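You operate a simulated robot arm through the tools that you are given. There is no shell and no other tool. Be economical: measure what you need, move in short steps, check, and stop when the job is done.

You are at the controls of a simulated two-armed robot. One attempt, no reset.

JOB
On the near end of the carpeted bench, fold the large green cloth in half, so that its two short edges meet.

It is judged by the outcome, as a careful person would: the job done as asked, and still so three seconds after it is handed in. It fails if anything else is knocked over, pushed out of place, dropped, spilled or broken. Flat cloth is picked up by pressing the open fingertips on it (5 to 10 N) and closing them slowly along it; thin cloth reads only 2 to 8 mm in the jaws.

ROBOT AND FRAMES
Two 7-joint arms with two-finger parallel grippers on one trunk, on a base that drives. Base frame: it is fixed to the floor where the robot stands at the start and does not move with it; the origin is under the middle of the robot, x ahead of it, y to its left, z up. Readings come in m, degrees, newtons and seconds.
The left shoulder is at the start at [0.07, 0.163, 1.145], the right one opposite. Places, roughly: near end of the carpeted bench [0.8, -0.2, 0.8]. Payload 3.43 kg a hand.
The tool frame of a hand sits at the grasp point between the pads (the TCP): z along the fingers, y along the line on which they close. The tips reach 0.034 m beyond it. Largest opening 0.128 m; finger width 0.024, thickness 0.012; the body of the gripper, 0.048 by 0.13 m, starts 0.096 m behind the TCP.
Orientation is told as [roll, pitch, yaw] about the base's x, y, z axes, in that order, counted from this pose: with the fingers straight down and closing along the base's y, the tool's x points along the base's -x, its y along +y and its z along -z.

CONTROLS
- The arms move only by the tool move_arm. It takes "left_rows", "right_rows" or both (then of equal length, played together; a hand with none holds still); each is a list that holds one entry, the list of rows, each a list of 7 numbers: the turn, a rotation vector about the tool's x, y, z in units of 45 degrees (1.0 is 45 degrees), then the shift along the tool's x, y, z in units of 100 mm (1.0 is 100 mm), then the opening, from 0 (shut) to 1 (fully open). In form: [[[ax, ay, az, tx, ty, tz, jaw], ...]]. A call has 1 to 8 rows; each row is the pose to reach, as a shift and turn from the pose commanded when the call began, along the tool's axes at that moment. A call with a number of a shift or a turn outside -1 to 1 is refused whole. Each row takes 0.2 s and may step no farther than 0.05 m and 8.6 degrees from the row before; otherwise, or with a gripper value out of range, the whole call is refused. Where a pose cannot be reached the arm comes as near as it can. A force on the tool above 40 N (or 10 N above the force at the start of the call, whichever is more), or a blocked arm, ends the call early, and 0.2 s more pass. Each finger travels about 0.153 m/s and halts on what it meets, pressing with about 24 N; the grip force reading is that of the motor and also rises with nothing between the fingers. The clock runs only during rows and for 0.2 s after the last one: add rows that repeat a pose to give the fingers time. It gives the time, the measured TCP pose, the force on the tool (base axes), the opening and the grip force at its end, in the units of the frame above (readings bear some noise), with the torque about the TCP (base axes, N m) and any sound that the robot's microphone picked up.
- Cameras (640 x 400 px; columns grow to the right, rows downward): "scene" is now at [0.1298, -0.0096, 1.3581]; the picture's right is [-0.13, -0.99, 0.00], its down [-0.70, 0.09, -0.70] and it looks along [0.70, -0.09, -0.71] (base axes); focal length 279 px, centre (320, 200). "left" rides on the left gripper at [0.076, 0.011, -0.16] in its tool frame; the picture's right is [-0.15, 0.99, 0.00], its down [-0.88, -0.13, -0.46] and it looks along [-0.45, -0.07, 0.89] (tool axes); focal length 234 px, centre (320, 200). "right" rides on the right gripper at [0.076, -0.011, -0.16] in its tool frame; the picture's right is [0.15, 0.99, 0.00], its down [-0.88, 0.13, -0.46] and it looks along [-0.45, 0.07, 0.89] (tool axes); focal length 234 px, centre (320, 200). There is no depth. A picture from a camera that has moved, and an enlarged one, comes with that camera's place and axes in the base frame and with its lens.
- grab_frame(camera): a new picture of that camera. No time passes.
- move_column(by): slides the trunk up (or, below 0, down) by that many m; the arms and the scene camera ride with it, the base frame stays. It gives what a move gives, with no picture.
- steer(legs): drives the robot by 1 to 6 legs, each [ahead, left, turn to the left] in m, m and degrees, along the robot's own axes; the way and the turn of a leg run together, so that a leg with both is an arc; at most 1.5 m and 180 degrees a leg. The arms and the cameras ride along, it lands a little off, and it stops where it bumps. It gives what a move gives.
- turn_head(pan, tilt): turns the head with the scene camera to pan (to the left, within 86 degrees either way) and tilt (down, from -29 to 69), counted from straight ahead of the robot. It gives what a move gives.
- inspect(camera, box): a new picture of the part [left, top, right, bottom] of that camera's present view, enlarged. No time passes.
- finish_job(): hands the job in; it is judged then, once.

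Go step by step. Nothing tells you exact positions but the pictures and the camera data: compare them with the known pose of the tool, close in by small moves and look again before you grip or let go. The budget is 120 turns and 100 pictures, counting those below and the enlarged ones. Unless the task says otherwise, let go and move clear before handing in, and close with one line.

The tools are called after ">>>" as a command line: name --argument value ..., lists and objects as JSON in quotes. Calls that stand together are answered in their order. move_arm: Moves the arms, as the interface text tells. Its arguments: {"type":"object","properties":{"left_rows":{"type":"array"},"right_rows":{"type":"array"}},"required":[]} The other tools are called the same way: move_column (by) slides the trunk up or down; steer (legs) drives the base; turn_head (pan, tilt) turns the head that bears the scene camera; grab_frame (camera) takes a picture; inspect (camera, box) takes an enlarged picture of a part of a camera's view; finish_job () hands the job in.

At the start:

```text
clock: 0.0
left_ee_pos: [0.6755, 0.1728, 1.0318]
left_tcp_rot: [0.0, 0.0, 0.1]
left_wrist_force: [-0.6, -0.8, 0.1]
left_wrist_torque: [-0.02, 0.01, -0.03]
left_gripper_width: 0.128
left_finger_force: 0.1
right_ee_pos: [0.4427, -0.2743, 0.9748]
right_tcp_rot: [-0.1, 0.0, 0.0]
right_wrist_force: [1.1, -0.7, -0.2]
right_wrist_torque: [0.0, 0.0, 0.01]
right_gripper_width: 0.128
right_finger_force: 0.0
trunk travel left (down, up): [-0.625, 0.315]
robot x, y, heading: [-0.0011, -0.0021, 0.1]
head pan, tilt: [-7.6, 45.3]
```

scene: 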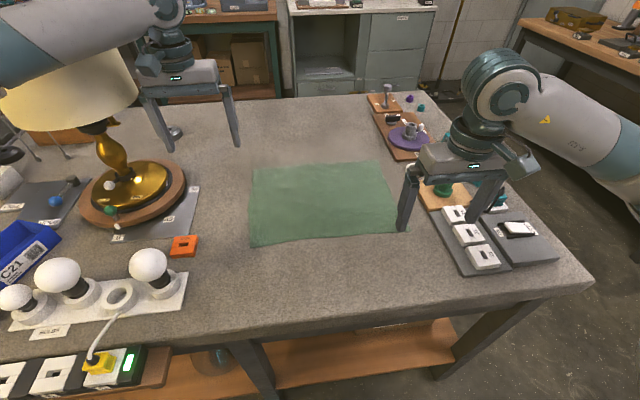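
right: 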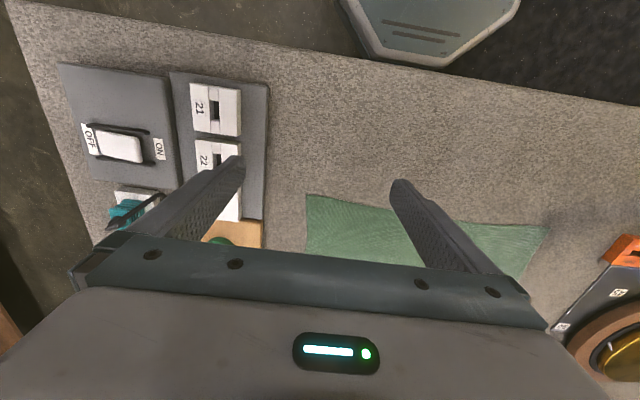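
left: 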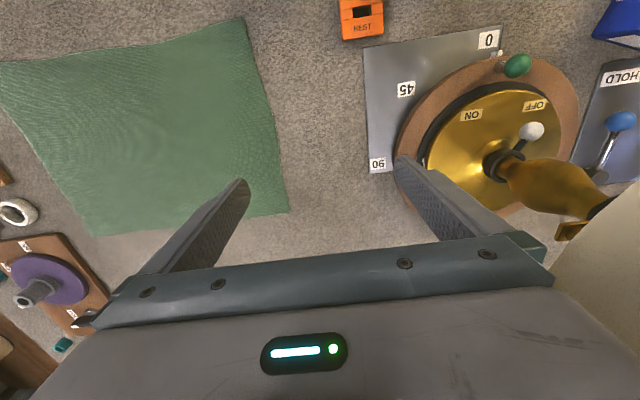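

The green cloth spans about x 0.56–0.87, y −0.31 to 0.12, with its short edges at left (y 0.12) and right (y −0.31). The lamp stands to the left, so I'll take the left short edge with both hands (right hand on the far corner, left on the near one) and carry it right. First I pull the left hand back and look closer.

>>> inspect --camera "scene" --box '[180, 90, 500, 290]'

>>> move_arm --left_rows '[[[0, 0, 0.19, 0.3, 0, 0, 1], [0, 0, 0.38, 0.6, 0, 0, 1], [0, 0, 0.57, 0.9, 0, 0, 1], [0, 0, 0.57, 1, 0, 0, 1]]]'

```text
2.00 times, centred on (340, 190) of scene
camera zoom: at [0.1298, -0.0096, 1.3581], right [-0.13, -0.99, 0.0], down [-0.7, 0.09, -0.7], along [0.7, -0.09, -0.71], focal length 559 px, centre (280, 220)
```

zoom: 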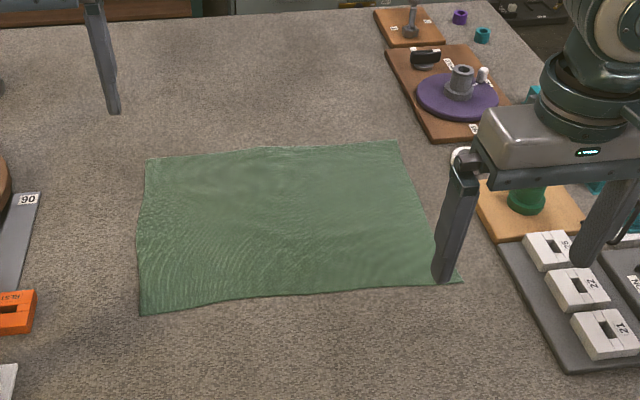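

```text
clock: 1.0
left_ee_pos: [0.5737, 0.1706, 1.0323]
left_tcp_rot: [-0.1, 0.0, -25.7]
left_wrist_force: [0.3, 0.1, -0.4]
left_wrist_torque: [0.01, 0.01, 0.0]
left_gripper_width: 0.1281
left_finger_force: 0.1
right_ee_pos: [0.4427, -0.2749, 0.975]
right_tcp_rot: [0.1, 0.0, 0.0]
right_wrist_force: [-0.3, 0.6, -0.3]
right_wrist_torque: [0.0, 0.0, -0.02]
right_gripper_width: 0.128
right_finger_force: 0.3
trunk travel left (down, up): [-0.625, 0.315]
robot x, y, heading: [0.0034, -0.0005, 0.0]
head pan, tilt: [-7.6, 45.3]
```

The near short-edge corners look to be at about (0.87, 0.115) and (0.56, 0.11). I retract the left hand further and begin turning both wrists so that the fingers close along x.

>>> move_arm --left_rows '[[[0, 0, -0.17, 0.15, -0.07, 0, 1], [0, 0, -0.34, 0.3, -0.14, 0, 1], [0, 0, -0.51, 0.45, -0.22, 0, 1], [0, 0, -0.68, 0.6, -0.29, 0, 1], [0, 0, -0.85, 0.75, -0.36, 0, 1], [0, 0, -1, 0.9, -0.43, 0, 1]]]' --right_rows '[[[0, 0, -0.17, 0, 0, -0.1, 1], [0, 0, -0.34, 0, 0, -0.2, 1], [0, 0, -0.51, 0, 0, -0.3, 1], [0, 0, -0.68, 0, 0, -0.4, 1], [0, 0, -0.85, 0, 0, -0.5, 1], [0, 0, -1, 0, 0, -0.5, 1]]]'

>>> steer --legs '[[0, 0, 28]]'

>>> grab_frame --camera "scene"

```text
clock: 2.4
left_ee_pos: [0.4734, 0.1712, 1.032]
left_tcp_rot: [0.0, 0.0, 19.6]
left_wrist_force: [0.2, -0.4, 0.1]
left_wrist_torque: [0.0, -0.02, -0.02]
left_gripper_width: 0.1278
left_finger_force: 0.0
right_ee_pos: [0.4426, -0.2756, 1.0242]
right_tcp_rot: [0.0, 0.0, 45.1]
right_wrist_force: [0.2, 0.4, -0.9]
right_wrist_torque: [0.01, 0.0, 0.0]
right_gripper_width: 0.1281
right_finger_force: 0.0
trunk travel left (down, up): [-0.625, 0.315]
robot x, y, heading: [0.0019, 0.0008, -0.1]
head pan, tilt: [-7.6, 45.3]
```

```text
clock: 4.2
left_ee_pos: [0.3372, 0.3764, 1.0325]
left_tcp_rot: [0.0, 0.0, 47.7]
left_wrist_force: [0.3, -0.3, -0.2]
left_wrist_torque: [0.0, -0.02, 0.04]
left_gripper_width: 0.128
left_finger_force: 0.0
right_ee_pos: [0.5205, -0.0319, 1.0244]
right_tcp_rot: [0.0, -0.1, 73.3]
right_wrist_force: [-0.1, 0.3, 0.3]
right_wrist_torque: [0.04, -0.03, -0.01]
right_gripper_width: 0.1282
right_finger_force: 0.0
trunk travel left (down, up): [-0.625, 0.315]
robot x, y, heading: [-0.0011, -0.0007, 28.2]
head pan, tilt: [-7.6, 45.3]
```

```text
95 pictures are left
camera scene: at [0.1192, 0.0538, 1.3581], right [0.35, -0.94, 0.0], down [-0.66, -0.25, -0.7], along [0.66, 0.25, -0.71], focal length 279 px, centre (320, 200)
```

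scene: 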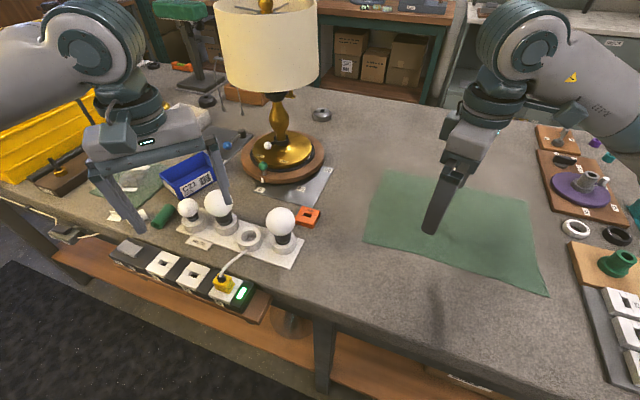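

The turn went well. Now the right hand goes toward the far-left corner and the left hand toward the near-left corner, both still high.

>>> move_arm --right_rows '[[[0, 0, -0.06, -0.1, -0.12, 0, 1], [0, 0, -0.12, -0.2, -0.24, 0, 1], [0, 0, -0.18, -0.32, -0.37, 0, 1], [0, 0, -0.25, -0.43, -0.5, 0, 1], [0, 0, -0.31, -0.54, -0.62, 0, 1], [0, 0, -0.37, -0.64, -0.75, 0, 1]]]' --left_rows '[[[0, 0, -0.16, 0, -0.16, 0, 1], [0, 0, -0.32, 0, -0.33, 0, 1], [0, 0, -0.48, 0.02, -0.5, 0, 1], [0, 0, -0.64, 0.03, -0.66, 0, 1], [0, 0, -0.8, 0.04, -0.82, 0, 1], [0, 0, -0.94, 0.05, -0.99, 0, 1]]]'

```text
clock: 5.6
left_ee_pos: [0.4082, 0.3045, 1.0327]
left_tcp_rot: [0.0, 0.0, 90.1]
left_wrist_force: [0.3, -0.2, 0.2]
left_wrist_torque: [0.01, 0.05, 0.0]
left_gripper_width: 0.1279
left_finger_force: 0.0
right_ee_pos: [0.5949, -0.0013, 1.0246]
right_tcp_rot: [0.1, -0.1, 86.8]
right_wrist_force: [-0.8, -0.5, -0.3]
right_wrist_torque: [0.02, 0.03, 0.01]
right_gripper_width: 0.128
right_finger_force: 0.0
right hand out of reach, approached as far as the arm can: row 6
trunk travel left (down, up): [-0.625, 0.315]
robot x, y, heading: [-0.0016, -0.0002, 28.5]
head pan, tilt: [-7.6, 45.3]
```

The right hand seems near a wrist limit at this yaw, so I'll back the turn off to about 70° and go on.

>>> move_arm --right_rows '[[[0, 0, 0.1, -0.12, -0.24, 0, 1], [0, 0, 0.2, -0.25, -0.48, 0, 1], [0, 0, 0.3, -0.37, -0.73, 0, 1], [0, 0, 0.37, -0.5, -0.97, 0, 1]]]' --left_rows '[[[0, 0, 0, 0.25, -0.25, 0, 1], [0, 0, 0, 0.5, -0.5, 0, 1], [0, 0, 0, 0.75, -0.75, 0, 1], [0, 0, 0, 1, -0.9, 0, 1]]]'

```text
clock: 6.6
left_ee_pos: [0.4964, 0.2045, 1.0324]
left_tcp_rot: [0.0, 0.0, 90.0]
left_wrist_force: [-0.2, 0.4, 0.1]
left_wrist_torque: [0.02, 0.03, -0.03]
left_gripper_width: 0.1279
left_finger_force: 0.1
right_ee_pos: [0.6969, 0.0439, 1.0241]
right_tcp_rot: [0.2, 0.0, 70.0]
right_wrist_force: [0.0, 0.3, -0.1]
right_wrist_torque: [0.02, 0.01, 0.02]
right_gripper_width: 0.1282
right_finger_force: 0.1
trunk travel left (down, up): [-0.625, 0.315]
robot x, y, heading: [0.002, 0.0018, 28.2]
head pan, tilt: [-7.6, 45.3]
```

>>> move_arm --right_rows '[[[0, 0, 0, -0.18, -0.2, 0.2, 1], [0, 0, 0, -0.36, -0.4, 0.4, 1], [0, 0, 0, -0.54, -0.6, 0.6, 1], [0, 0, 0, -0.72, -0.8, 0.8, 1]]]' --left_rows '[[[0, 0, 0, 0.25, -0.25, 0.2, 1], [0, 0, 0, 0.5, -0.5, 0.4, 1], [0, 0, 0, 0.75, -0.75, 0.6, 1], [0, 0, 0, 1, -1, 0.8, 1]]]'

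>>> grab_frame --camera "scene"

>>> grab_frame --camera "right"

>>> grab_frame --camera "left"

```text
clock: 7.6
left_ee_pos: [0.5983, 0.1053, 0.9516]
left_tcp_rot: [0.0, -0.1, 90.1]
left_wrist_force: [-3.6, 11.3, 5.4]
left_wrist_torque: [-1.75, -0.69, 0.22]
left_gripper_width: 0.1279
left_finger_force: 0.1
right_ee_pos: [0.6964, 0.041, 1.0218]
right_tcp_rot: [0.2, 0.1, 70.0]
right_wrist_force: [4.3, -11.3, -5.4]
right_wrist_torque: [0.62, -0.05, 0.58]
right_gripper_width: 0.1238
right_finger_force: 0.1
right hand out of reach, approached as far as the arm can: row 1, 2, 3, 4
trunk travel left (down, up): [-0.625, 0.315]
robot x, y, heading: [0.0006, -0.0005, 28.5]
head pan, tilt: [-7.6, 45.3]
```

```text
94 pictures are left
camera scene: at [0.1209, 0.0519, 1.358], right [0.35, -0.94, 0.0], down [-0.67, -0.25, -0.7], along [0.66, 0.25, -0.71], focal length 279 px, centre (320, 200)
```

scene: 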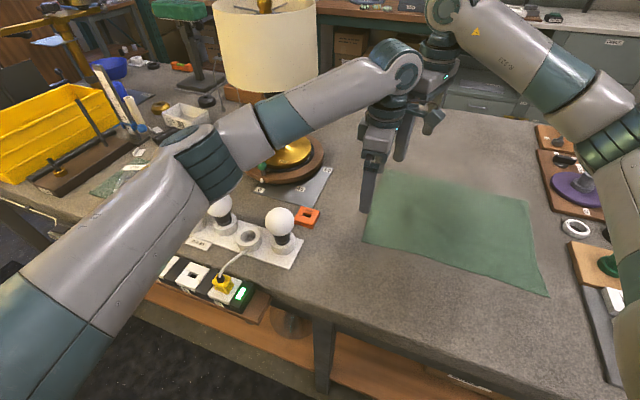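

```text
93 pictures are left
camera right: at [0.6815, -0.0332, 1.1827], right [-0.98, 0.2, 0.0], down [0.18, 0.87, 0.45], along [0.09, 0.45, -0.89], focal length 234 px, centre (320, 200)
```

right: 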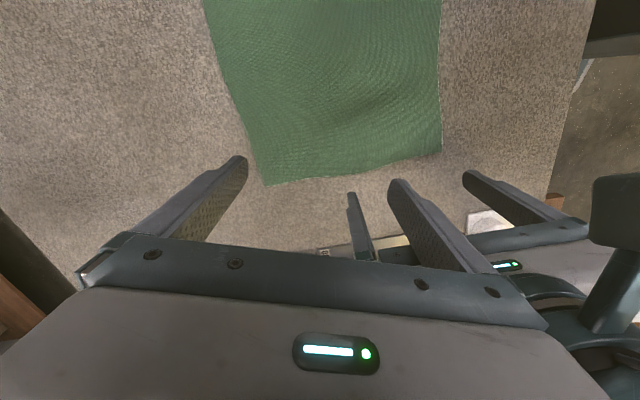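

```text
92 pictures are left
camera left: at [0.5879, 0.0278, 1.1122], right [-0.99, 0.14, 0.0], down [0.13, 0.88, 0.46], along [0.07, 0.45, -0.89], focal length 234 px, centre (320, 200)
```

left: 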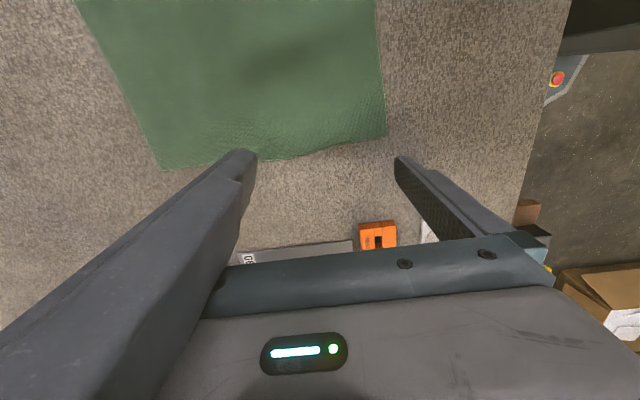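

The hands touch: the left gripper caught up with the right one, which is held by its wrist limit. I back the left hand off, turn the right to yaw 45 (a good diagonal grip for the far corner anyway), and then extend it.

>>> move_arm --left_rows '[[[0, 0, 0, 0, 0.25, 0, 1], [0, 0, 0, 0, 0.5, 0, 1], [0, 0, 0, 0, 0.75, 0, 1], [0, 0, 0, 0, 1, 0, 1]]]'

>>> move_arm --right_rows '[[[0, 0, 0.18, 0, 0, 0, 1], [0, 0, 0.36, 0, 0, 0, 1], [0, 0, 0.54, -0.18, -0.2, 0, 1], [0, 0, 0.55, -0.36, -0.4, 0, 1], [0, 0, 0.55, -0.54, -0.6, 0, 1], [0, 0, 0.55, -0.72, -0.8, 0, 1]]]'

```text
clock: 8.6
left_ee_pos: [0.4944, 0.105, 0.9536]
left_tcp_rot: [0.1, 0.1, 89.9]
left_wrist_force: [-0.4, -0.5, -0.8]
left_wrist_torque: [0.0, -0.03, -0.01]
left_gripper_width: 0.1279
left_finger_force: 0.1
right_ee_pos: [0.6942, 0.0453, 1.0256]
right_tcp_rot: [0.2, 0.0, 70.0]
right_wrist_force: [-0.1, 0.3, 0.0]
right_wrist_torque: [-0.01, 0.0, -0.02]
right_gripper_width: 0.1281
right_finger_force: 0.0
trunk travel left (down, up): [-0.625, 0.315]
robot x, y, heading: [-0.0005, -0.0012, 28.3]
head pan, tilt: [-7.6, 45.3]
```

```text
clock: 10.0
left_ee_pos: [0.4968, 0.1067, 0.9512]
left_tcp_rot: [0.0, 0.0, 90.0]
left_wrist_force: [-0.8, -0.2, 0.6]
left_wrist_torque: [-0.02, 0.0, 0.01]
left_gripper_width: 0.1279
left_finger_force: 0.1
right_ee_pos: [0.7914, 0.0867, 1.0234]
right_tcp_rot: [0.1, 0.1, 45.3]
right_wrist_force: [0.3, 0.5, -1.7]
right_wrist_torque: [0.0, 0.03, -0.04]
right_gripper_width: 0.1279
right_finger_force: 0.1
trunk travel left (down, up): [-0.625, 0.315]
robot x, y, heading: [0.0016, 0.0032, 28.5]
head pan, tilt: [-7.6, 45.3]
```

>>> move_arm --right_rows '[[[0, 0, 0, -0.09, -0.09, 0.25, 0.8], [0, 0, 0, -0.18, -0.17, 0.5, 0.6], [0, 0, 0, -0.28, -0.26, 0.75, 0.45], [0, 0, 0, -0.37, -0.34, 1, 0.33]]]' --left_rows '[[[0, 0, 0, 0.05, -0.25, 0, 0.8], [0, 0, 0, 0.1, -0.5, 0.15, 0.6], [0, 0, 0, 0.12, -0.75, 0.3, 0.45], [0, 0, 0, 0.12, -1, 0.3, 0.36]]]'

>>> grab_frame --camera "scene"

>>> grab_frame --camera "right"

>>> grab_frame --camera "left"

```text
clock: 11.0
left_ee_pos: [0.5974, 0.0926, 0.9227]
left_tcp_rot: [0.0, 0.1, 89.9]
left_wrist_force: [0.2, -0.2, 1.1]
left_wrist_torque: [0.04, 0.02, 0.02]
left_gripper_width: 0.046
left_finger_force: 0.1
right_ee_pos: [0.8328, 0.0881, 0.9409]
right_tcp_rot: [0.0, -0.1, 45.2]
right_wrist_force: [-0.8, -0.8, 0.5]
right_wrist_torque: [-0.01, -0.02, -0.01]
right_gripper_width: 0.0423
right_finger_force: 0.1
right hand out of reach, approached as far as the arm can: row 4
trunk travel left (down, up): [-0.625, 0.315]
robot x, y, heading: [-0.0052, -0.0018, 28.2]
head pan, tilt: [-7.6, 45.3]
```

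```text
91 pictures are left
camera scene: at [0.1197, 0.0528, 1.3581], right [0.35, -0.94, 0.0], down [-0.67, -0.25, -0.7], along [0.66, 0.25, -0.71], focal length 279 px, centre (320, 200)
```

scene: 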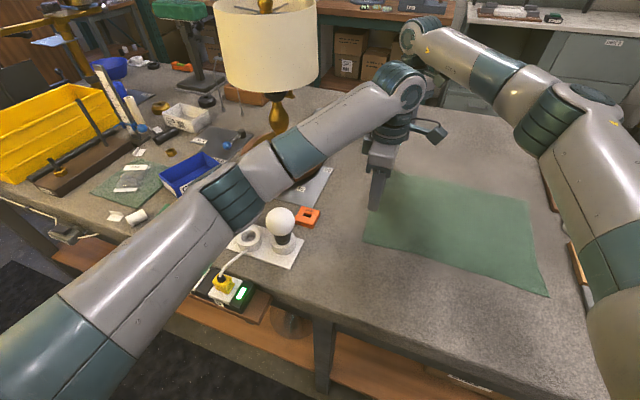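

```text
90 pictures are left
camera right: at [0.787, 0.0258, 1.0997], right [-0.81, 0.59, 0.0], down [0.53, 0.72, 0.46], along [0.27, 0.37, -0.89], focal length 234 px, centre (320, 200)
```

right: 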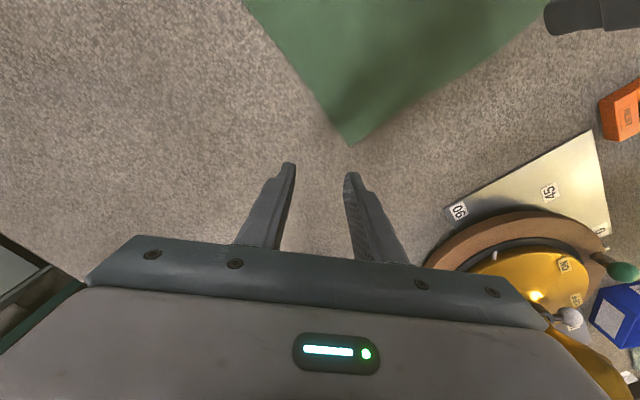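

```text
89 pictures are left
camera left: at [0.5872, 0.0162, 1.0819], right [-0.99, 0.15, 0.0], down [0.13, 0.88, 0.46], along [0.07, 0.45, -0.89], focal length 234 px, centre (320, 200)
```

left: 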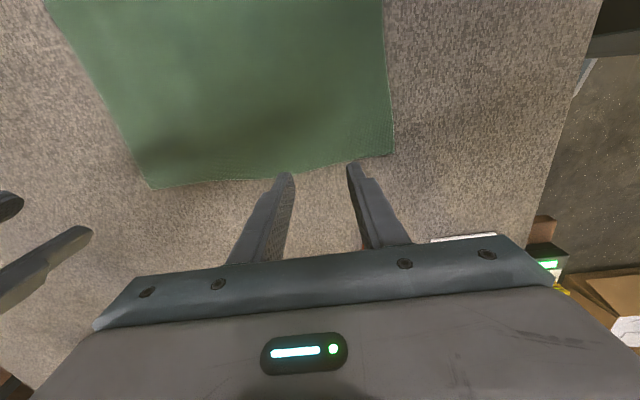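

All three cameras agree only if the cloth lies at z ≈ 0.825. That puts its corners at about A (0.80, 0.10), D (0.52, 0.10), B (0.80, −0.28) and C (0.52, −0.28). I correct both hands and come down to just above the cloth.

>>> move_arm --right_rows '[[[0, 0, 0, 0.24, 0.15, 0.0, 0.33], [0, 0, 0, 0.47, 0.3, 0.2, 0.33], [0, 0, 0, 0.47, 0.3, 0.45, 0.33], [0, 0, 0, 0.47, 0.3, 0.6, 0.33]]]' --left_rows '[[[0, 0, 0, 0.02, 0.2, 0, 0.36], [0, 0, 0, 0.04, 0.37, 0.15, 0.36], [0, 0, 0, 0.04, 0.37, 0.3, 0.36], [0, 0, 0, 0.04, 0.37, 0.44, 0.36]]]'

>>> grab_frame --camera "right"

>>> grab_frame --camera "left"

```text
clock: 12.0
left_ee_pos: [0.5594, 0.0892, 0.8776]
left_tcp_rot: [0.0, 0.0, 89.9]
left_wrist_force: [0.3, 0.2, -0.4]
left_wrist_torque: [-0.01, -0.01, 0.01]
left_gripper_width: 0.046
left_finger_force: 0.0
right_ee_pos: [0.7775, 0.0747, 0.8796]
right_tcp_rot: [0.1, 0.1, 45.3]
right_wrist_force: [0.4, 0.6, -0.1]
right_wrist_torque: [-0.03, -0.01, -0.03]
right_gripper_width: 0.0423
right_finger_force: 0.0
trunk travel left (down, up): [-0.625, 0.315]
robot x, y, heading: [0.0014, -0.0011, 28.1]
head pan, tilt: [-7.6, 45.3]
```

```text
88 pictures are left
camera right: at [0.7326, 0.0128, 1.0394], right [-0.81, 0.59, 0.0], down [0.53, 0.72, 0.46], along [0.27, 0.37, -0.89], focal length 234 px, centre (320, 200)
```

right: 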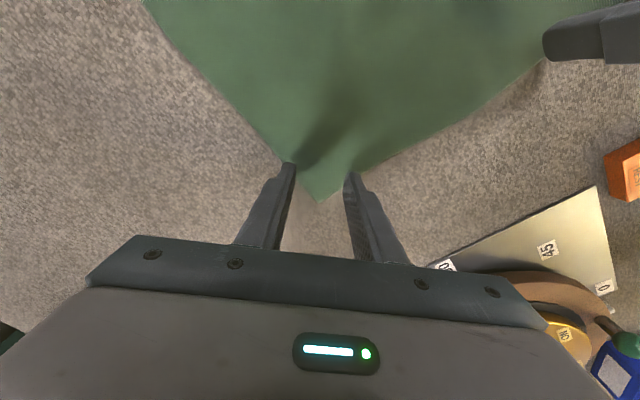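

```text
87 pictures are left
camera left: at [0.5493, 0.0129, 1.0384], right [-0.99, 0.15, 0.0], down [0.13, 0.88, 0.46], along [0.07, 0.45, -0.89], focal length 234 px, centre (320, 200)
```

left: 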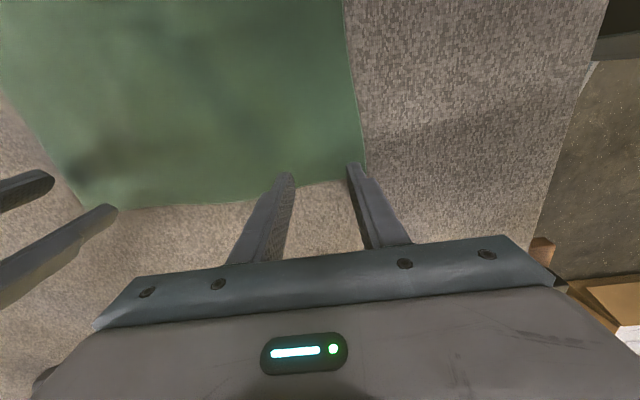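

Both hands are over their corners. I press down gently until I feel contact.

>>> move_arm --right_rows '[[[0, 0, 0, 0.01, 0, 0.1, 0.29], [0, 0, 0, 0.01, 0, 0.17, 0.29], [0, 0, 0, 0.01, 0, 0.2, 0.29], [0, 0, 0, 0.01, 0, 0.2, 0.29]]]' --left_rows '[[[0, 0, 0, 0, -0.02, 0.1, 0.32], [0, 0, 0, 0, -0.02, 0.15, 0.32], [0, 0, 0, 0, -0.02, 0.18, 0.32], [0, 0, 0, 0, -0.02, 0.18, 0.32]]]'

```text
clock: 13.0
left_ee_pos: [0.5595, 0.0892, 0.8651]
left_tcp_rot: [-0.5, 0.0, 90.1]
left_wrist_force: [6.7, 5.5, 38.3]
left_wrist_torque: [0.21, 0.66, -0.15]
left_gripper_width: 0.0384
left_finger_force: 0.0
right_ee_pos: [0.7759, 0.0745, 0.8656]
right_tcp_rot: [-0.1, -0.4, 45.3]
right_wrist_force: [9.3, -2.5, 22.8]
right_wrist_torque: [-0.06, -0.29, -0.01]
right_gripper_width: 0.0369
right_finger_force: 0.0
trunk travel left (down, up): [-0.625, 0.315]
robot x, y, heading: [-0.0013, -0.0031, 28.7]
head pan, tilt: [-7.6, 45.3]
```

>>> move_arm --right_rows '[[[0, 0, 0, 0, 0, -0.038, 0.29]]]' --left_rows '[[[0, 0, 0, 0, 0, -0.042, 0.32]]]'

```text
clock: 13.4
left_ee_pos: [0.5602, 0.0894, 0.8654]
left_tcp_rot: [-0.1, 0.0, 90.1]
left_wrist_force: [5.6, 2.7, 21.8]
left_wrist_torque: [0.1, 0.05, -0.06]
left_gripper_width: 0.0379
left_finger_force: 0.1
right_ee_pos: [0.7759, 0.0751, 0.8654]
right_tcp_rot: [0.2, 0.0, 45.3]
right_wrist_force: [6.5, -0.3, 16.8]
right_wrist_torque: [-0.06, -0.34, 0.1]
right_gripper_width: 0.0374
right_finger_force: 0.2
trunk travel left (down, up): [-0.625, 0.315]
robot x, y, heading: [0.0003, 0.0033, 28.5]
head pan, tilt: [-7.6, 45.3]
```

>>> move_arm --right_rows '[[[0, 0, 0, 0, 0, -0.04, 0.29]]]' --left_rows '[[[0, 0, 0, 0, 0, -0.033, 0.32]]]'

```text
clock: 13.8
left_ee_pos: [0.5603, 0.0888, 0.8666]
left_tcp_rot: [0.2, 0.0, 89.9]
left_wrist_force: [-0.4, 0.0, 1.9]
left_wrist_torque: [0.02, 0.0, 0.03]
left_gripper_width: 0.0403
left_finger_force: 0.1
right_ee_pos: [0.7748, 0.0744, 0.866]
right_tcp_rot: [0.2, 0.3, 45.4]
right_wrist_force: [1.3, 1.4, 3.0]
right_wrist_torque: [0.04, -0.05, 0.01]
right_gripper_width: 0.0374
right_finger_force: 0.8
trunk travel left (down, up): [-0.625, 0.315]
robot x, y, heading: [-0.0001, -0.0006, 28.3]
head pan, tilt: [-7.6, 45.3]
```

Now just touching. I press about 1.5 mm down again and close slowly in the same call.

>>> move_arm --right_rows '[[[0, 0, 0, 0, 0, 0.018, 0.29], [0, 0, 0, 0, 0, 0.018, 0.24], [0, 0, 0, 0, 0, 0.018, 0.19], [0, 0, 0, 0, 0, 0.018, 0.14], [0, 0, 0, 0, 0, 0.018, 0.09], [0, 0, 0, 0, 0, 0.018, 0.04], [0, 0, 0, 0, 0, 0.018, 0], [0, 0, 0, 0, 0, 0.018, 0]]]' --left_rows '[[[0, 0, 0, 0, 0, 0.015, 0.31], [0, 0, 0, 0, 0, 0.015, 0.26], [0, 0, 0, 0, 0, 0.015, 0.21], [0, 0, 0, 0, 0, 0.015, 0.16], [0, 0, 0, 0, 0, 0.015, 0.1], [0, 0, 0, 0, 0, 0.015, 0.05], [0, 0, 0, 0, 0, 0.015, 0], [0, 0, 0, 0, 0, 0.015, 0]]]'

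>>> grab_frame --camera "right"

>>> grab_frame --camera "left"

```text
clock: 15.6
left_ee_pos: [0.5618, 0.089, 0.8679]
left_tcp_rot: [0.0, 0.0, 90.0]
left_wrist_force: [4.9, -0.5, 0.2]
left_wrist_torque: [0.02, -0.11, 0.05]
left_gripper_width: 0.0022
left_finger_force: 24.2
right_ee_pos: [0.7758, 0.0743, 0.8652]
right_tcp_rot: [0.1, 0.1, 45.4]
right_wrist_force: [-2.6, -0.4, 0.0]
right_wrist_torque: [0.01, 0.09, 0.02]
right_gripper_width: 0.0024
right_finger_force: 24.0
trunk travel left (down, up): [-0.625, 0.315]
robot x, y, heading: [0.0009, -0.0035, 28.0]
head pan, tilt: [-7.6, 45.3]
```

```text
86 pictures are left
camera right: at [0.7317, 0.0129, 1.0256], right [-0.81, 0.59, 0.0], down [0.53, 0.72, 0.45], along [0.27, 0.37, -0.89], focal length 234 px, centre (320, 200)
```

right: 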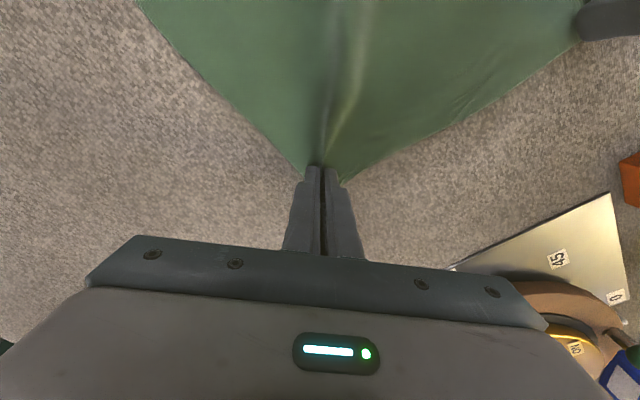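

```text
85 pictures are left
camera left: at [0.5511, 0.0128, 1.027], right [-0.99, 0.15, 0.0], down [0.13, 0.88, 0.46], along [0.07, 0.45, -0.89], focal length 234 px, centre (320, 200)
```

left: 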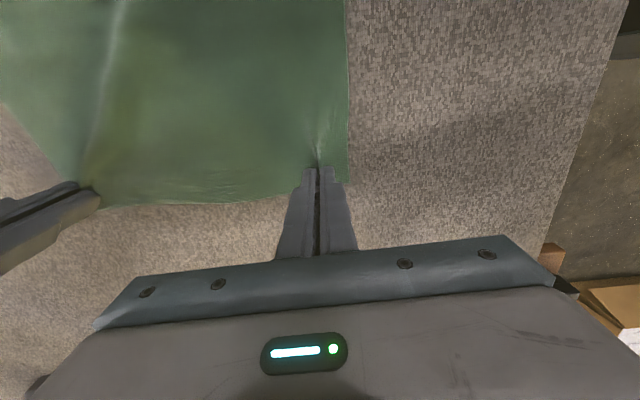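

Both pinches show a ridge, 2 mm in the jaws. I lift 3 cm, drifting slightly to the right, and check.

>>> move_arm --right_rows '[[[0, 0, 0, 0.0, 0, -0.1, 0], [0, 0, 0, 0.04, -0.04, -0.2, 0], [0, 0, 0, 0.1, -0.1, -0.3, 0]]]' --left_rows '[[[0, 0, 0, 0, 0, -0.1, 0], [0, 0, 0, 0.05, 0, -0.2, 0], [0, 0, 0, 0.14, 0, -0.3, 0]]]'

>>> grab_frame --camera "scene"

>>> grab_frame --camera "right"

>>> grab_frame --camera "left"

```text
clock: 16.4
left_ee_pos: [0.5615, 0.0754, 0.897]
left_tcp_rot: [0.0, 0.0, 90.0]
left_wrist_force: [4.5, -0.8, -0.1]
left_wrist_torque: [0.0, -0.13, 0.02]
left_gripper_width: 0.0019
left_finger_force: 23.9
right_ee_pos: [0.7774, 0.0595, 0.8961]
right_tcp_rot: [0.1, 0.0, 45.4]
right_wrist_force: [-4.3, 0.0, 0.2]
right_wrist_torque: [0.03, 0.19, 0.0]
right_gripper_width: 0.0023
right_finger_force: 24.1
trunk travel left (down, up): [-0.625, 0.315]
robot x, y, heading: [0.0002, -0.0017, 28.4]
head pan, tilt: [-7.6, 45.3]
```

```text
84 pictures are left
camera scene: at [0.119, 0.0528, 1.3581], right [0.35, -0.94, 0.0], down [-0.66, -0.25, -0.7], along [0.66, 0.25, -0.71], focal length 279 px, centre (320, 200)
```

scene: 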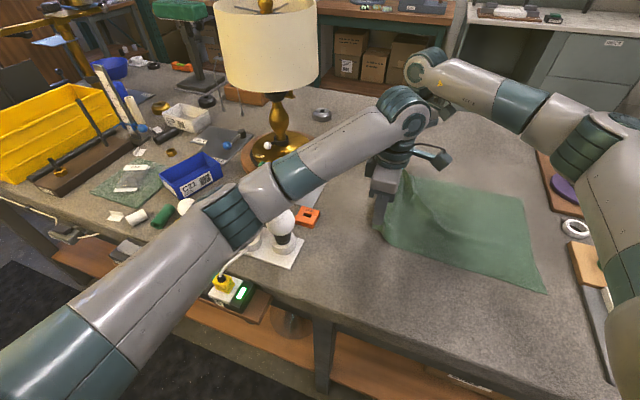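

```text
83 pictures are left
camera right: at [0.7318, -0.0016, 1.0558], right [-0.81, 0.59, 0.0], down [0.53, 0.72, 0.46], along [0.27, 0.37, -0.89], focal length 234 px, centre (320, 200)
```

right: 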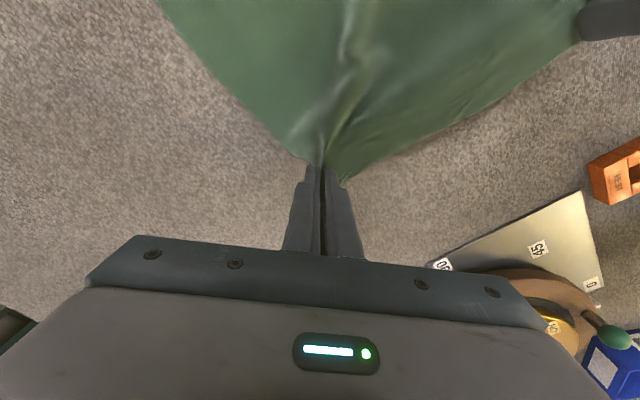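

```text
82 pictures are left
camera left: at [0.5509, -0.0013, 1.0571], right [-0.99, 0.15, 0.0], down [0.13, 0.88, 0.46], along [0.07, 0.45, -0.89], focal length 234 px, centre (320, 200)
```

left: 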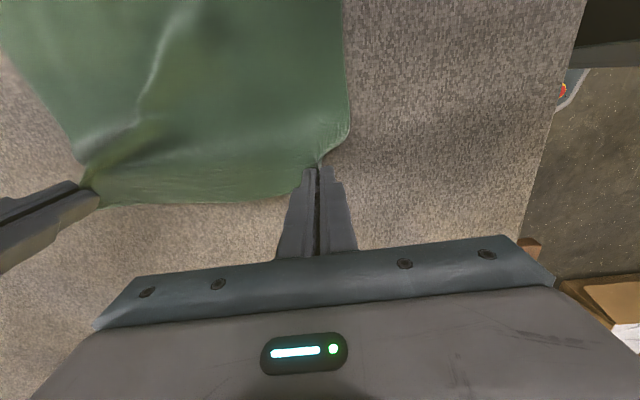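

Both corners are held. I go up and to the right along the fold arc with the arms first.

>>> move_arm --right_rows '[[[0, 0, 0, 0.08, -0.05, -0.22, 0], [0, 0, 0, 0.2, -0.15, -0.45, 0], [0, 0, 0, 0.36, -0.3, -0.65, 0], [0, 0, 0, 0.52, -0.45, -0.82, 0], [0, 0, 0, 0.67, -0.6, -0.95, 0]]]' --left_rows '[[[0, 0, 0, 0.1, 0, -0.22, 0], [0, 0, 0, 0.25, 0, -0.45, 0], [0, 0, 0, 0.47, 0, -0.65, 0], [0, 0, 0, 0.7, 0, -0.82, 0], [0, 0, 0, 0.9, 0, -0.95, 0]]]'

>>> grab_frame --camera "scene"

```text
clock: 17.6
left_ee_pos: [0.5615, -0.0168, 0.991]
left_tcp_rot: [0.1, -0.1, 90.0]
left_wrist_force: [-0.1, -0.6, 0.1]
left_wrist_torque: [0.05, -0.06, 0.03]
left_gripper_width: 0.002
left_finger_force: 24.0
right_ee_pos: [0.773, -0.0303, 0.9929]
right_tcp_rot: [0.1, 0.0, 45.4]
right_wrist_force: [-1.1, 0.6, -0.3]
right_wrist_torque: [0.02, 0.02, 0.01]
right_gripper_width: 0.0022
right_finger_force: 24.7
trunk travel left (down, up): [-0.625, 0.315]
robot x, y, heading: [-0.0024, 0.0011, 28.2]
head pan, tilt: [-7.6, 45.3]
```

```text
81 pictures are left
camera scene: at [0.1187, 0.0522, 1.3581], right [0.35, -0.94, 0.0], down [-0.66, -0.25, -0.7], along [0.66, 0.25, -0.71], focal length 279 px, centre (320, 200)
```

scene: 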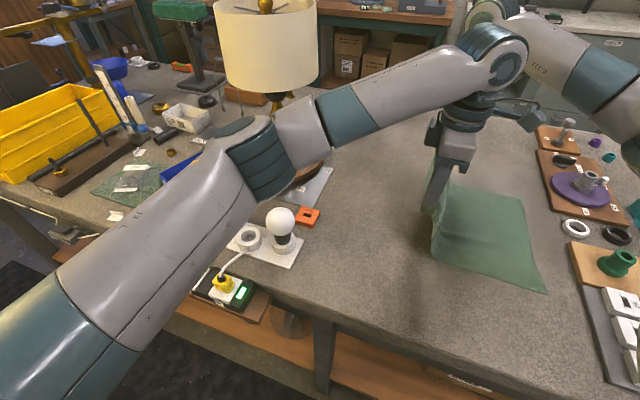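

The cloth hangs cleanly between both hands. Now I drive the base about 0.17 m in −y.

>>> steer --legs '[[-0.08, -0.15, 0]]'

>>> grab_frame --camera "scene"

>>> grab_frame --camera "left"

```text
clock: 19.1
left_ee_pos: [0.563, -0.1852, 0.9906]
left_tcp_rot: [0.0, 0.0, 90.0]
left_wrist_force: [0.3, 0.2, -1.1]
left_wrist_torque: [0.0, -0.01, 0.02]
left_gripper_width: 0.002
left_finger_force: 23.6
right_ee_pos: [0.7744, -0.1996, 0.992]
right_tcp_rot: [0.2, 0.0, 45.4]
right_wrist_force: [-0.5, -0.1, -0.3]
right_wrist_torque: [0.05, 0.0, 0.01]
right_gripper_width: 0.0022
right_finger_force: 23.8
trunk travel left (down, up): [-0.625, 0.315]
robot x, y, heading: [0.0031, -0.1707, 28.3]
head pan, tilt: [-7.6, 45.3]
```

```text
80 pictures are left
camera scene: at [0.1208, -0.1166, 1.3581], right [0.35, -0.94, 0.0], down [-0.66, -0.25, -0.7], along [0.66, 0.25, -0.71], focal length 279 px, centre (320, 200)
```

scene: 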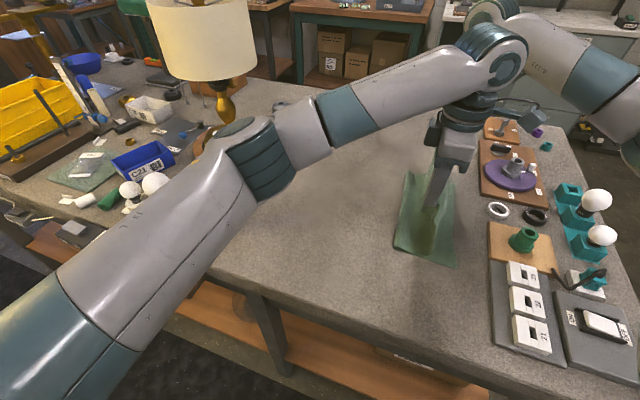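

```text
79 pictures are left
camera left: at [0.5528, -0.2609, 1.1517], right [-0.99, 0.15, 0.0], down [0.13, 0.88, 0.46], along [0.07, 0.45, -0.89], focal length 234 px, centre (320, 200)
```

left: 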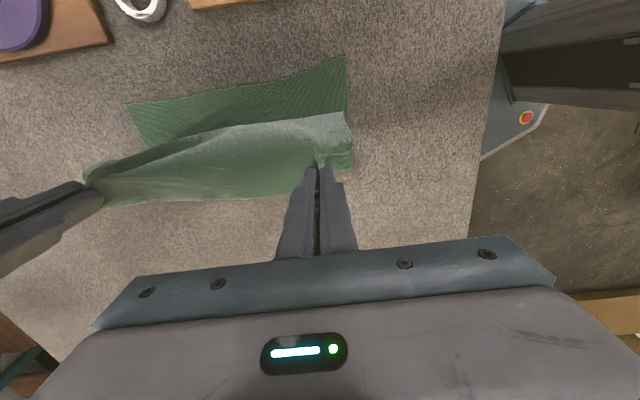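

The lower edge has stayed in place, at y ≈ −0.28. I move over it and lower halfway.

>>> move_arm --right_rows '[[[0, 0, 0, 0.1, -0.1, 0.05, 0], [0, 0, 0, 0.2, -0.2, 0.15, 0], [0, 0, 0, 0.28, -0.28, 0.3, 0], [0, 0, 0, 0.33, -0.34, 0.5, 0], [0, 0, 0, 0.33, -0.34, 0.7, 0]]]' --left_rows '[[[0, 0, 0, 0.25, 0.0, 0.05, 0], [0, 0, 0, 0.5, 0.01, 0.15, 0], [0, 0, 0, 0.7, 0.01, 0.3, 0], [0, 0, 0, 0.81, 0.01, 0.5, 0], [0, 0, 0, 0.81, 0.01, 0.7, 0]]]'

>>> grab_frame --camera "scene"

>>> grab_frame --camera "left"

>>> grab_frame --camera "right"

```text
clock: 20.3
left_ee_pos: [0.5603, -0.2045, 0.9435]
left_tcp_rot: [0.1, 0.1, 90.1]
left_wrist_force: [10.6, -2.1, -1.3]
left_wrist_torque: [-0.07, -0.38, 0.05]
left_gripper_width: 0.0021
left_finger_force: 24.2
left hand out of reach, approached as far as the arm can: row 1, 2, 3, 4, 5
right_ee_pos: [0.7753, -0.2449, 0.9182]
right_tcp_rot: [0.2, 0.2, 45.6]
right_wrist_force: [-12.2, 3.0, 1.4]
right_wrist_torque: [0.02, 0.46, 0.02]
right_gripper_width: 0.0023
right_finger_force: 24.2
trunk travel left (down, up): [-0.625, 0.315]
robot x, y, heading: [-0.0005, -0.1713, 28.4]
head pan, tilt: [-7.6, 45.3]
```

```text
78 pictures are left
camera scene: at [0.1232, -0.1153, 1.3579], right [0.35, -0.94, 0.0], down [-0.67, -0.25, -0.7], along [0.66, 0.25, -0.71], focal length 279 px, centre (320, 200)
```

scene: 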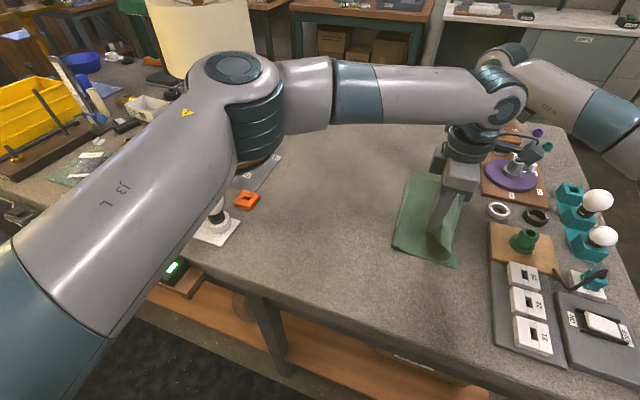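

```text
77 pictures are left
camera left: at [0.5496, -0.2816, 1.1029], right [-0.99, 0.14, 0.0], down [0.13, 0.88, 0.45], along [0.07, 0.45, -0.89], focal length 234 px, centre (320, 200)
```

left: 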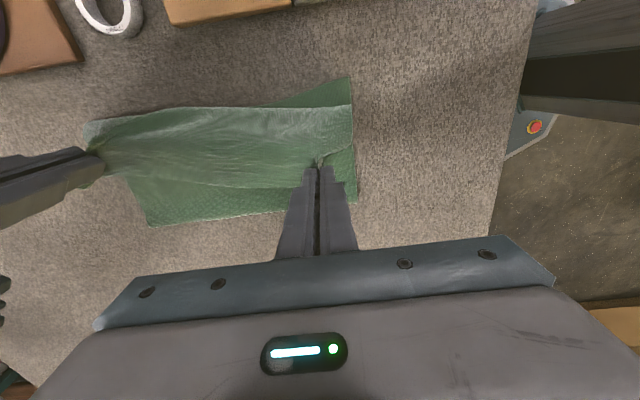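

```text
76 pictures are left
camera right: at [0.732, -0.3061, 1.0782], right [-0.81, 0.59, 0.0], down [0.53, 0.72, 0.45], along [0.26, 0.37, -0.89], focal length 234 px, centre (320, 200)
```

right: 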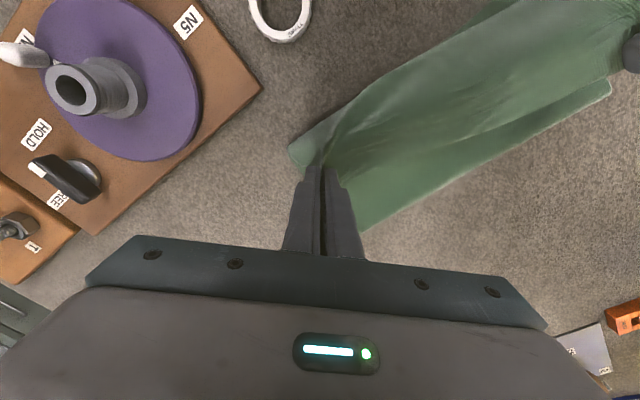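

The left arm is at a limit, so the arms won't do the rest. I bring the right hand back level with it, then use the base to go sideways and the trunk column to go down.

>>> move_arm --right_rows '[[[0, 0, 0, 0, 0, -0.12, 0], [0, 0, 0, -0.15, 0.15, -0.25, 0], [0, 0, 0, -0.3, 0.3, -0.25, 0], [0, 0, 0, -0.42, 0.42, -0.25, 0]]]'

>>> steer --legs '[[-0.029, -0.054, 0]]'

>>> grab_frame --camera "left"

>>> grab_frame --camera "right"

```text
clock: 21.3
left_ee_pos: [0.5577, -0.2056, 0.9444]
left_tcp_rot: [0.0, -0.1, 90.0]
left_wrist_force: [10.0, 1.0, -0.5]
left_wrist_torque: [0.06, -0.35, 0.11]
left_gripper_width: 0.0021
left_finger_force: 24.2
right_ee_pos: [0.775, -0.1868, 0.9457]
right_tcp_rot: [0.1, 0.1, 45.4]
right_wrist_force: [-9.6, -0.8, 0.3]
right_wrist_torque: [-0.07, 0.37, 0.04]
right_gripper_width: 0.0025
right_finger_force: 23.8
trunk travel left (down, up): [-0.625, 0.315]
robot x, y, heading: [0.0033, -0.1735, 28.3]
head pan, tilt: [-7.6, 45.3]
```

```text
clock: 22.2
left_ee_pos: [0.5583, -0.2678, 0.9435]
left_tcp_rot: [0.0, 0.0, 89.9]
left_wrist_force: [9.2, 0.6, -0.1]
left_wrist_torque: [0.06, -0.35, 0.04]
left_gripper_width: 0.0023
left_finger_force: 23.9
right_ee_pos: [0.7743, -0.2468, 0.9462]
right_tcp_rot: [0.1, 0.0, 45.4]
right_wrist_force: [-9.8, -1.0, 0.1]
right_wrist_torque: [-0.05, 0.36, 0.08]
right_gripper_width: 0.0026
right_finger_force: 23.9
trunk travel left (down, up): [-0.625, 0.315]
robot x, y, heading: [0.0037, -0.2312, 28.3]
head pan, tilt: [-7.6, 45.3]
```

```text
75 pictures are left
camera left: at [0.5471, -0.3439, 1.1037], right [-0.99, 0.15, 0.0], down [0.13, 0.88, 0.46], along [0.07, 0.45, -0.89], focal length 234 px, centre (320, 200)
```

left: 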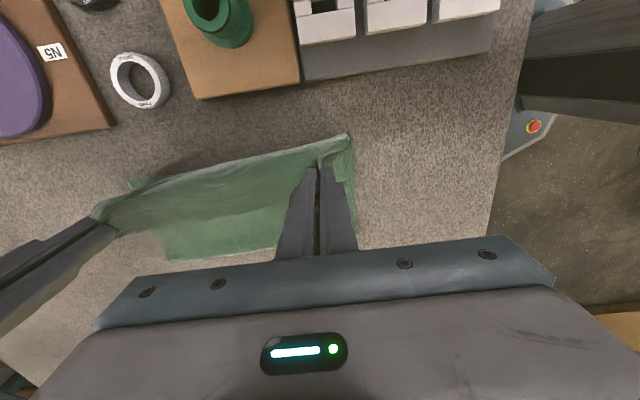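

```text
74 pictures are left
camera right: at [0.7301, -0.3089, 1.1051], right [-0.81, 0.59, 0.0], down [0.53, 0.72, 0.46], along [0.27, 0.37, -0.89], focal length 234 px, centre (320, 200)
```

right: 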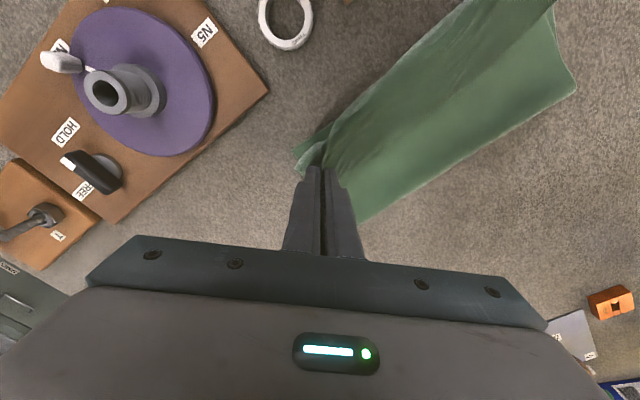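

I ease the tension a touch and lower with the column.

>>> move_arm --right_rows '[[[0, 0, 0, 0.03, 0.03, 0.03, 0]]]'

>>> move_column --by -0.07

>>> grab_frame --camera "left"

>>> grab_frame --camera "right"

>>> grab_frame --camera "scene"

```text
clock: 22.6
left_ee_pos: [0.5588, -0.2644, 0.9426]
left_tcp_rot: [0.0, 0.1, 90.1]
left_wrist_force: [3.4, 1.2, -0.2]
left_wrist_torque: [-0.03, -0.1, 0.04]
left_gripper_width: 0.0024
left_finger_force: 23.7
right_ee_pos: [0.7711, -0.2431, 0.9426]
right_tcp_rot: [0.1, 0.1, 45.6]
right_wrist_force: [-2.9, 0.2, 0.2]
right_wrist_torque: [-0.02, 0.08, 0.05]
right_gripper_width: 0.0024
right_finger_force: 23.8
trunk travel left (down, up): [-0.625, 0.315]
robot x, y, heading: [0.0037, -0.2333, 28.5]
head pan, tilt: [-7.6, 45.3]
```

```text
clock: 23.7
left_ee_pos: [0.5562, -0.2671, 0.8734]
left_tcp_rot: [0.0, 0.0, 90.1]
left_wrist_force: [3.0, 0.4, -0.5]
left_wrist_torque: [0.04, -0.13, 0.05]
left_gripper_width: 0.0022
left_finger_force: 24.5
right_ee_pos: [0.7708, -0.2461, 0.873]
right_tcp_rot: [0.2, 0.1, 45.3]
right_wrist_force: [-3.7, -0.4, 0.3]
right_wrist_torque: [-0.02, 0.14, 0.01]
right_gripper_width: 0.0024
right_finger_force: 23.5
trunk travel left (down, up): [-0.555, 0.385]
robot x, y, heading: [0.0021, -0.2307, 28.1]
head pan, tilt: [-7.6, 45.3]
```

```text
73 pictures are left
camera left: at [0.5469, -0.3435, 1.034], right [-0.99, 0.15, 0.0], down [0.13, 0.88, 0.46], along [0.07, 0.45, -0.89], focal length 234 px, centre (320, 200)
```

left: 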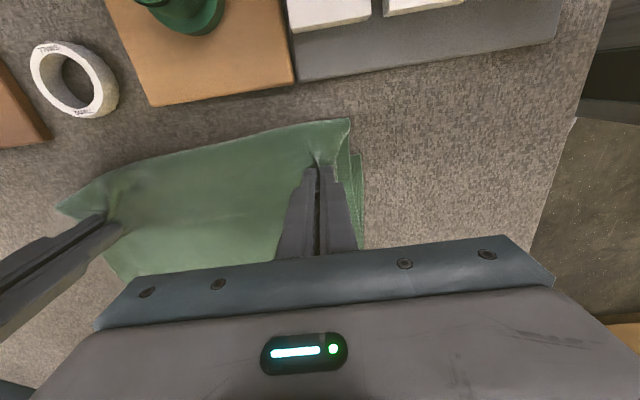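

```text
72 pictures are left
camera right: at [0.7255, -0.3085, 1.0325], right [-0.81, 0.59, 0.0], down [0.53, 0.72, 0.46], along [0.27, 0.37, -0.89], focal length 234 px, centre (320, 200)
```

right: 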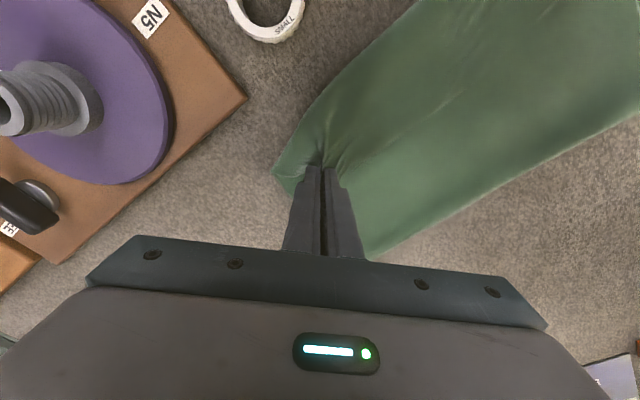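

```text
71 pictures are left
camera scene: at [0.1206, -0.177, 1.2882], right [0.35, -0.94, 0.0], down [-0.66, -0.25, -0.7], along [0.66, 0.25, -0.71], focal length 279 px, centre (320, 200)
```

scene: 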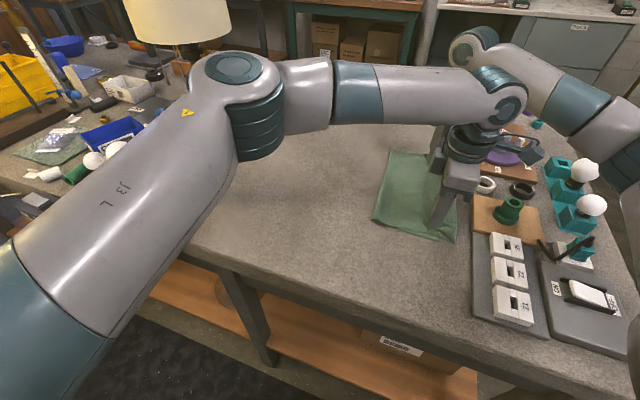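

The top layer lies over the bottom one. The far corner matches, but the near top corner overshoots to about y −0.31 while the bottom corner is at −0.28, so I shift the left hand back about 3 cm.

>>> move_arm --left_rows '[[[0, 0, 0, 0, 0, -0.1, 0], [0, 0, 0, -0.15, 0, -0.15, 0], [0, 0, 0, -0.3, 0, -0.1, 0], [0, 0, 0, -0.3, 0, 0, 0]]]'

>>> grab_frame --camera "left"

>>> inspect --camera "scene" --box '[350, 120, 510, 260]'

```text
clock: 24.7
left_ee_pos: [0.5574, -0.2373, 0.873]
left_tcp_rot: [0.0, 0.0, 90.0]
left_wrist_force: [2.5, 0.2, 0.2]
left_wrist_torque: [0.01, -0.08, 0.02]
left_gripper_width: 0.0021
left_finger_force: 23.7
right_ee_pos: [0.7716, -0.247, 0.8716]
right_tcp_rot: [0.1, 0.2, 45.3]
right_wrist_force: [-1.2, -0.3, -0.2]
right_wrist_torque: [-0.01, 0.08, 0.0]
right_gripper_width: 0.0019
right_finger_force: 23.8
trunk travel left (down, up): [-0.555, 0.385]
robot x, y, heading: [0.0007, -0.2313, 28.3]
head pan, tilt: [-7.6, 45.3]
```

```text
70 pictures are left
camera left: at [0.5467, -0.314, 1.0338], right [-0.99, 0.15, 0.0], down [0.13, 0.88, 0.46], along [0.07, 0.45, -0.89], focal length 234 px, centre (320, 200)
```

left: 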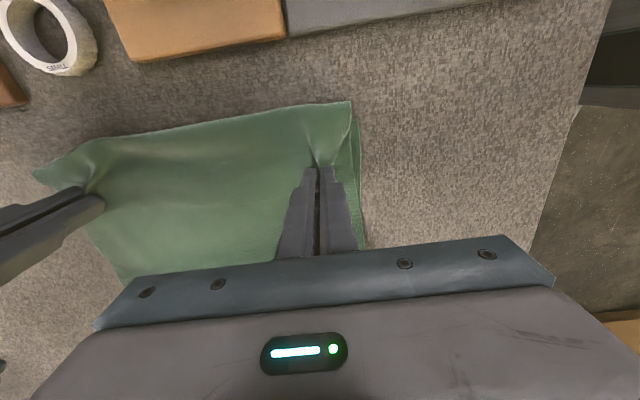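

```text
2.86 times, centred on (430, 190) of scene
camera zoom: at [0.1211, -0.1771, 1.2881], right [0.35, -0.94, 0.0], down [-0.66, -0.25, -0.7], along [0.66, 0.25, -0.71], focal length 798 px, centre (6, 229)
```

zoom: 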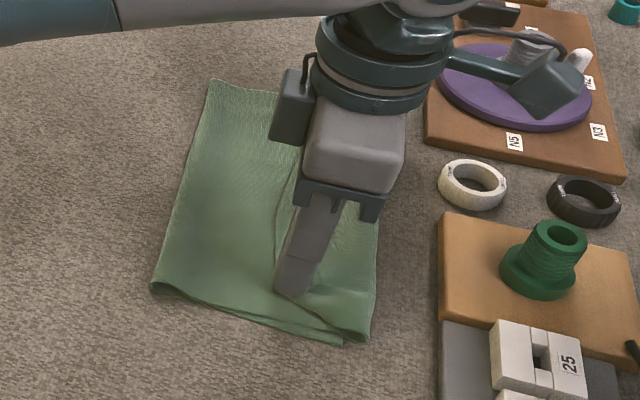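

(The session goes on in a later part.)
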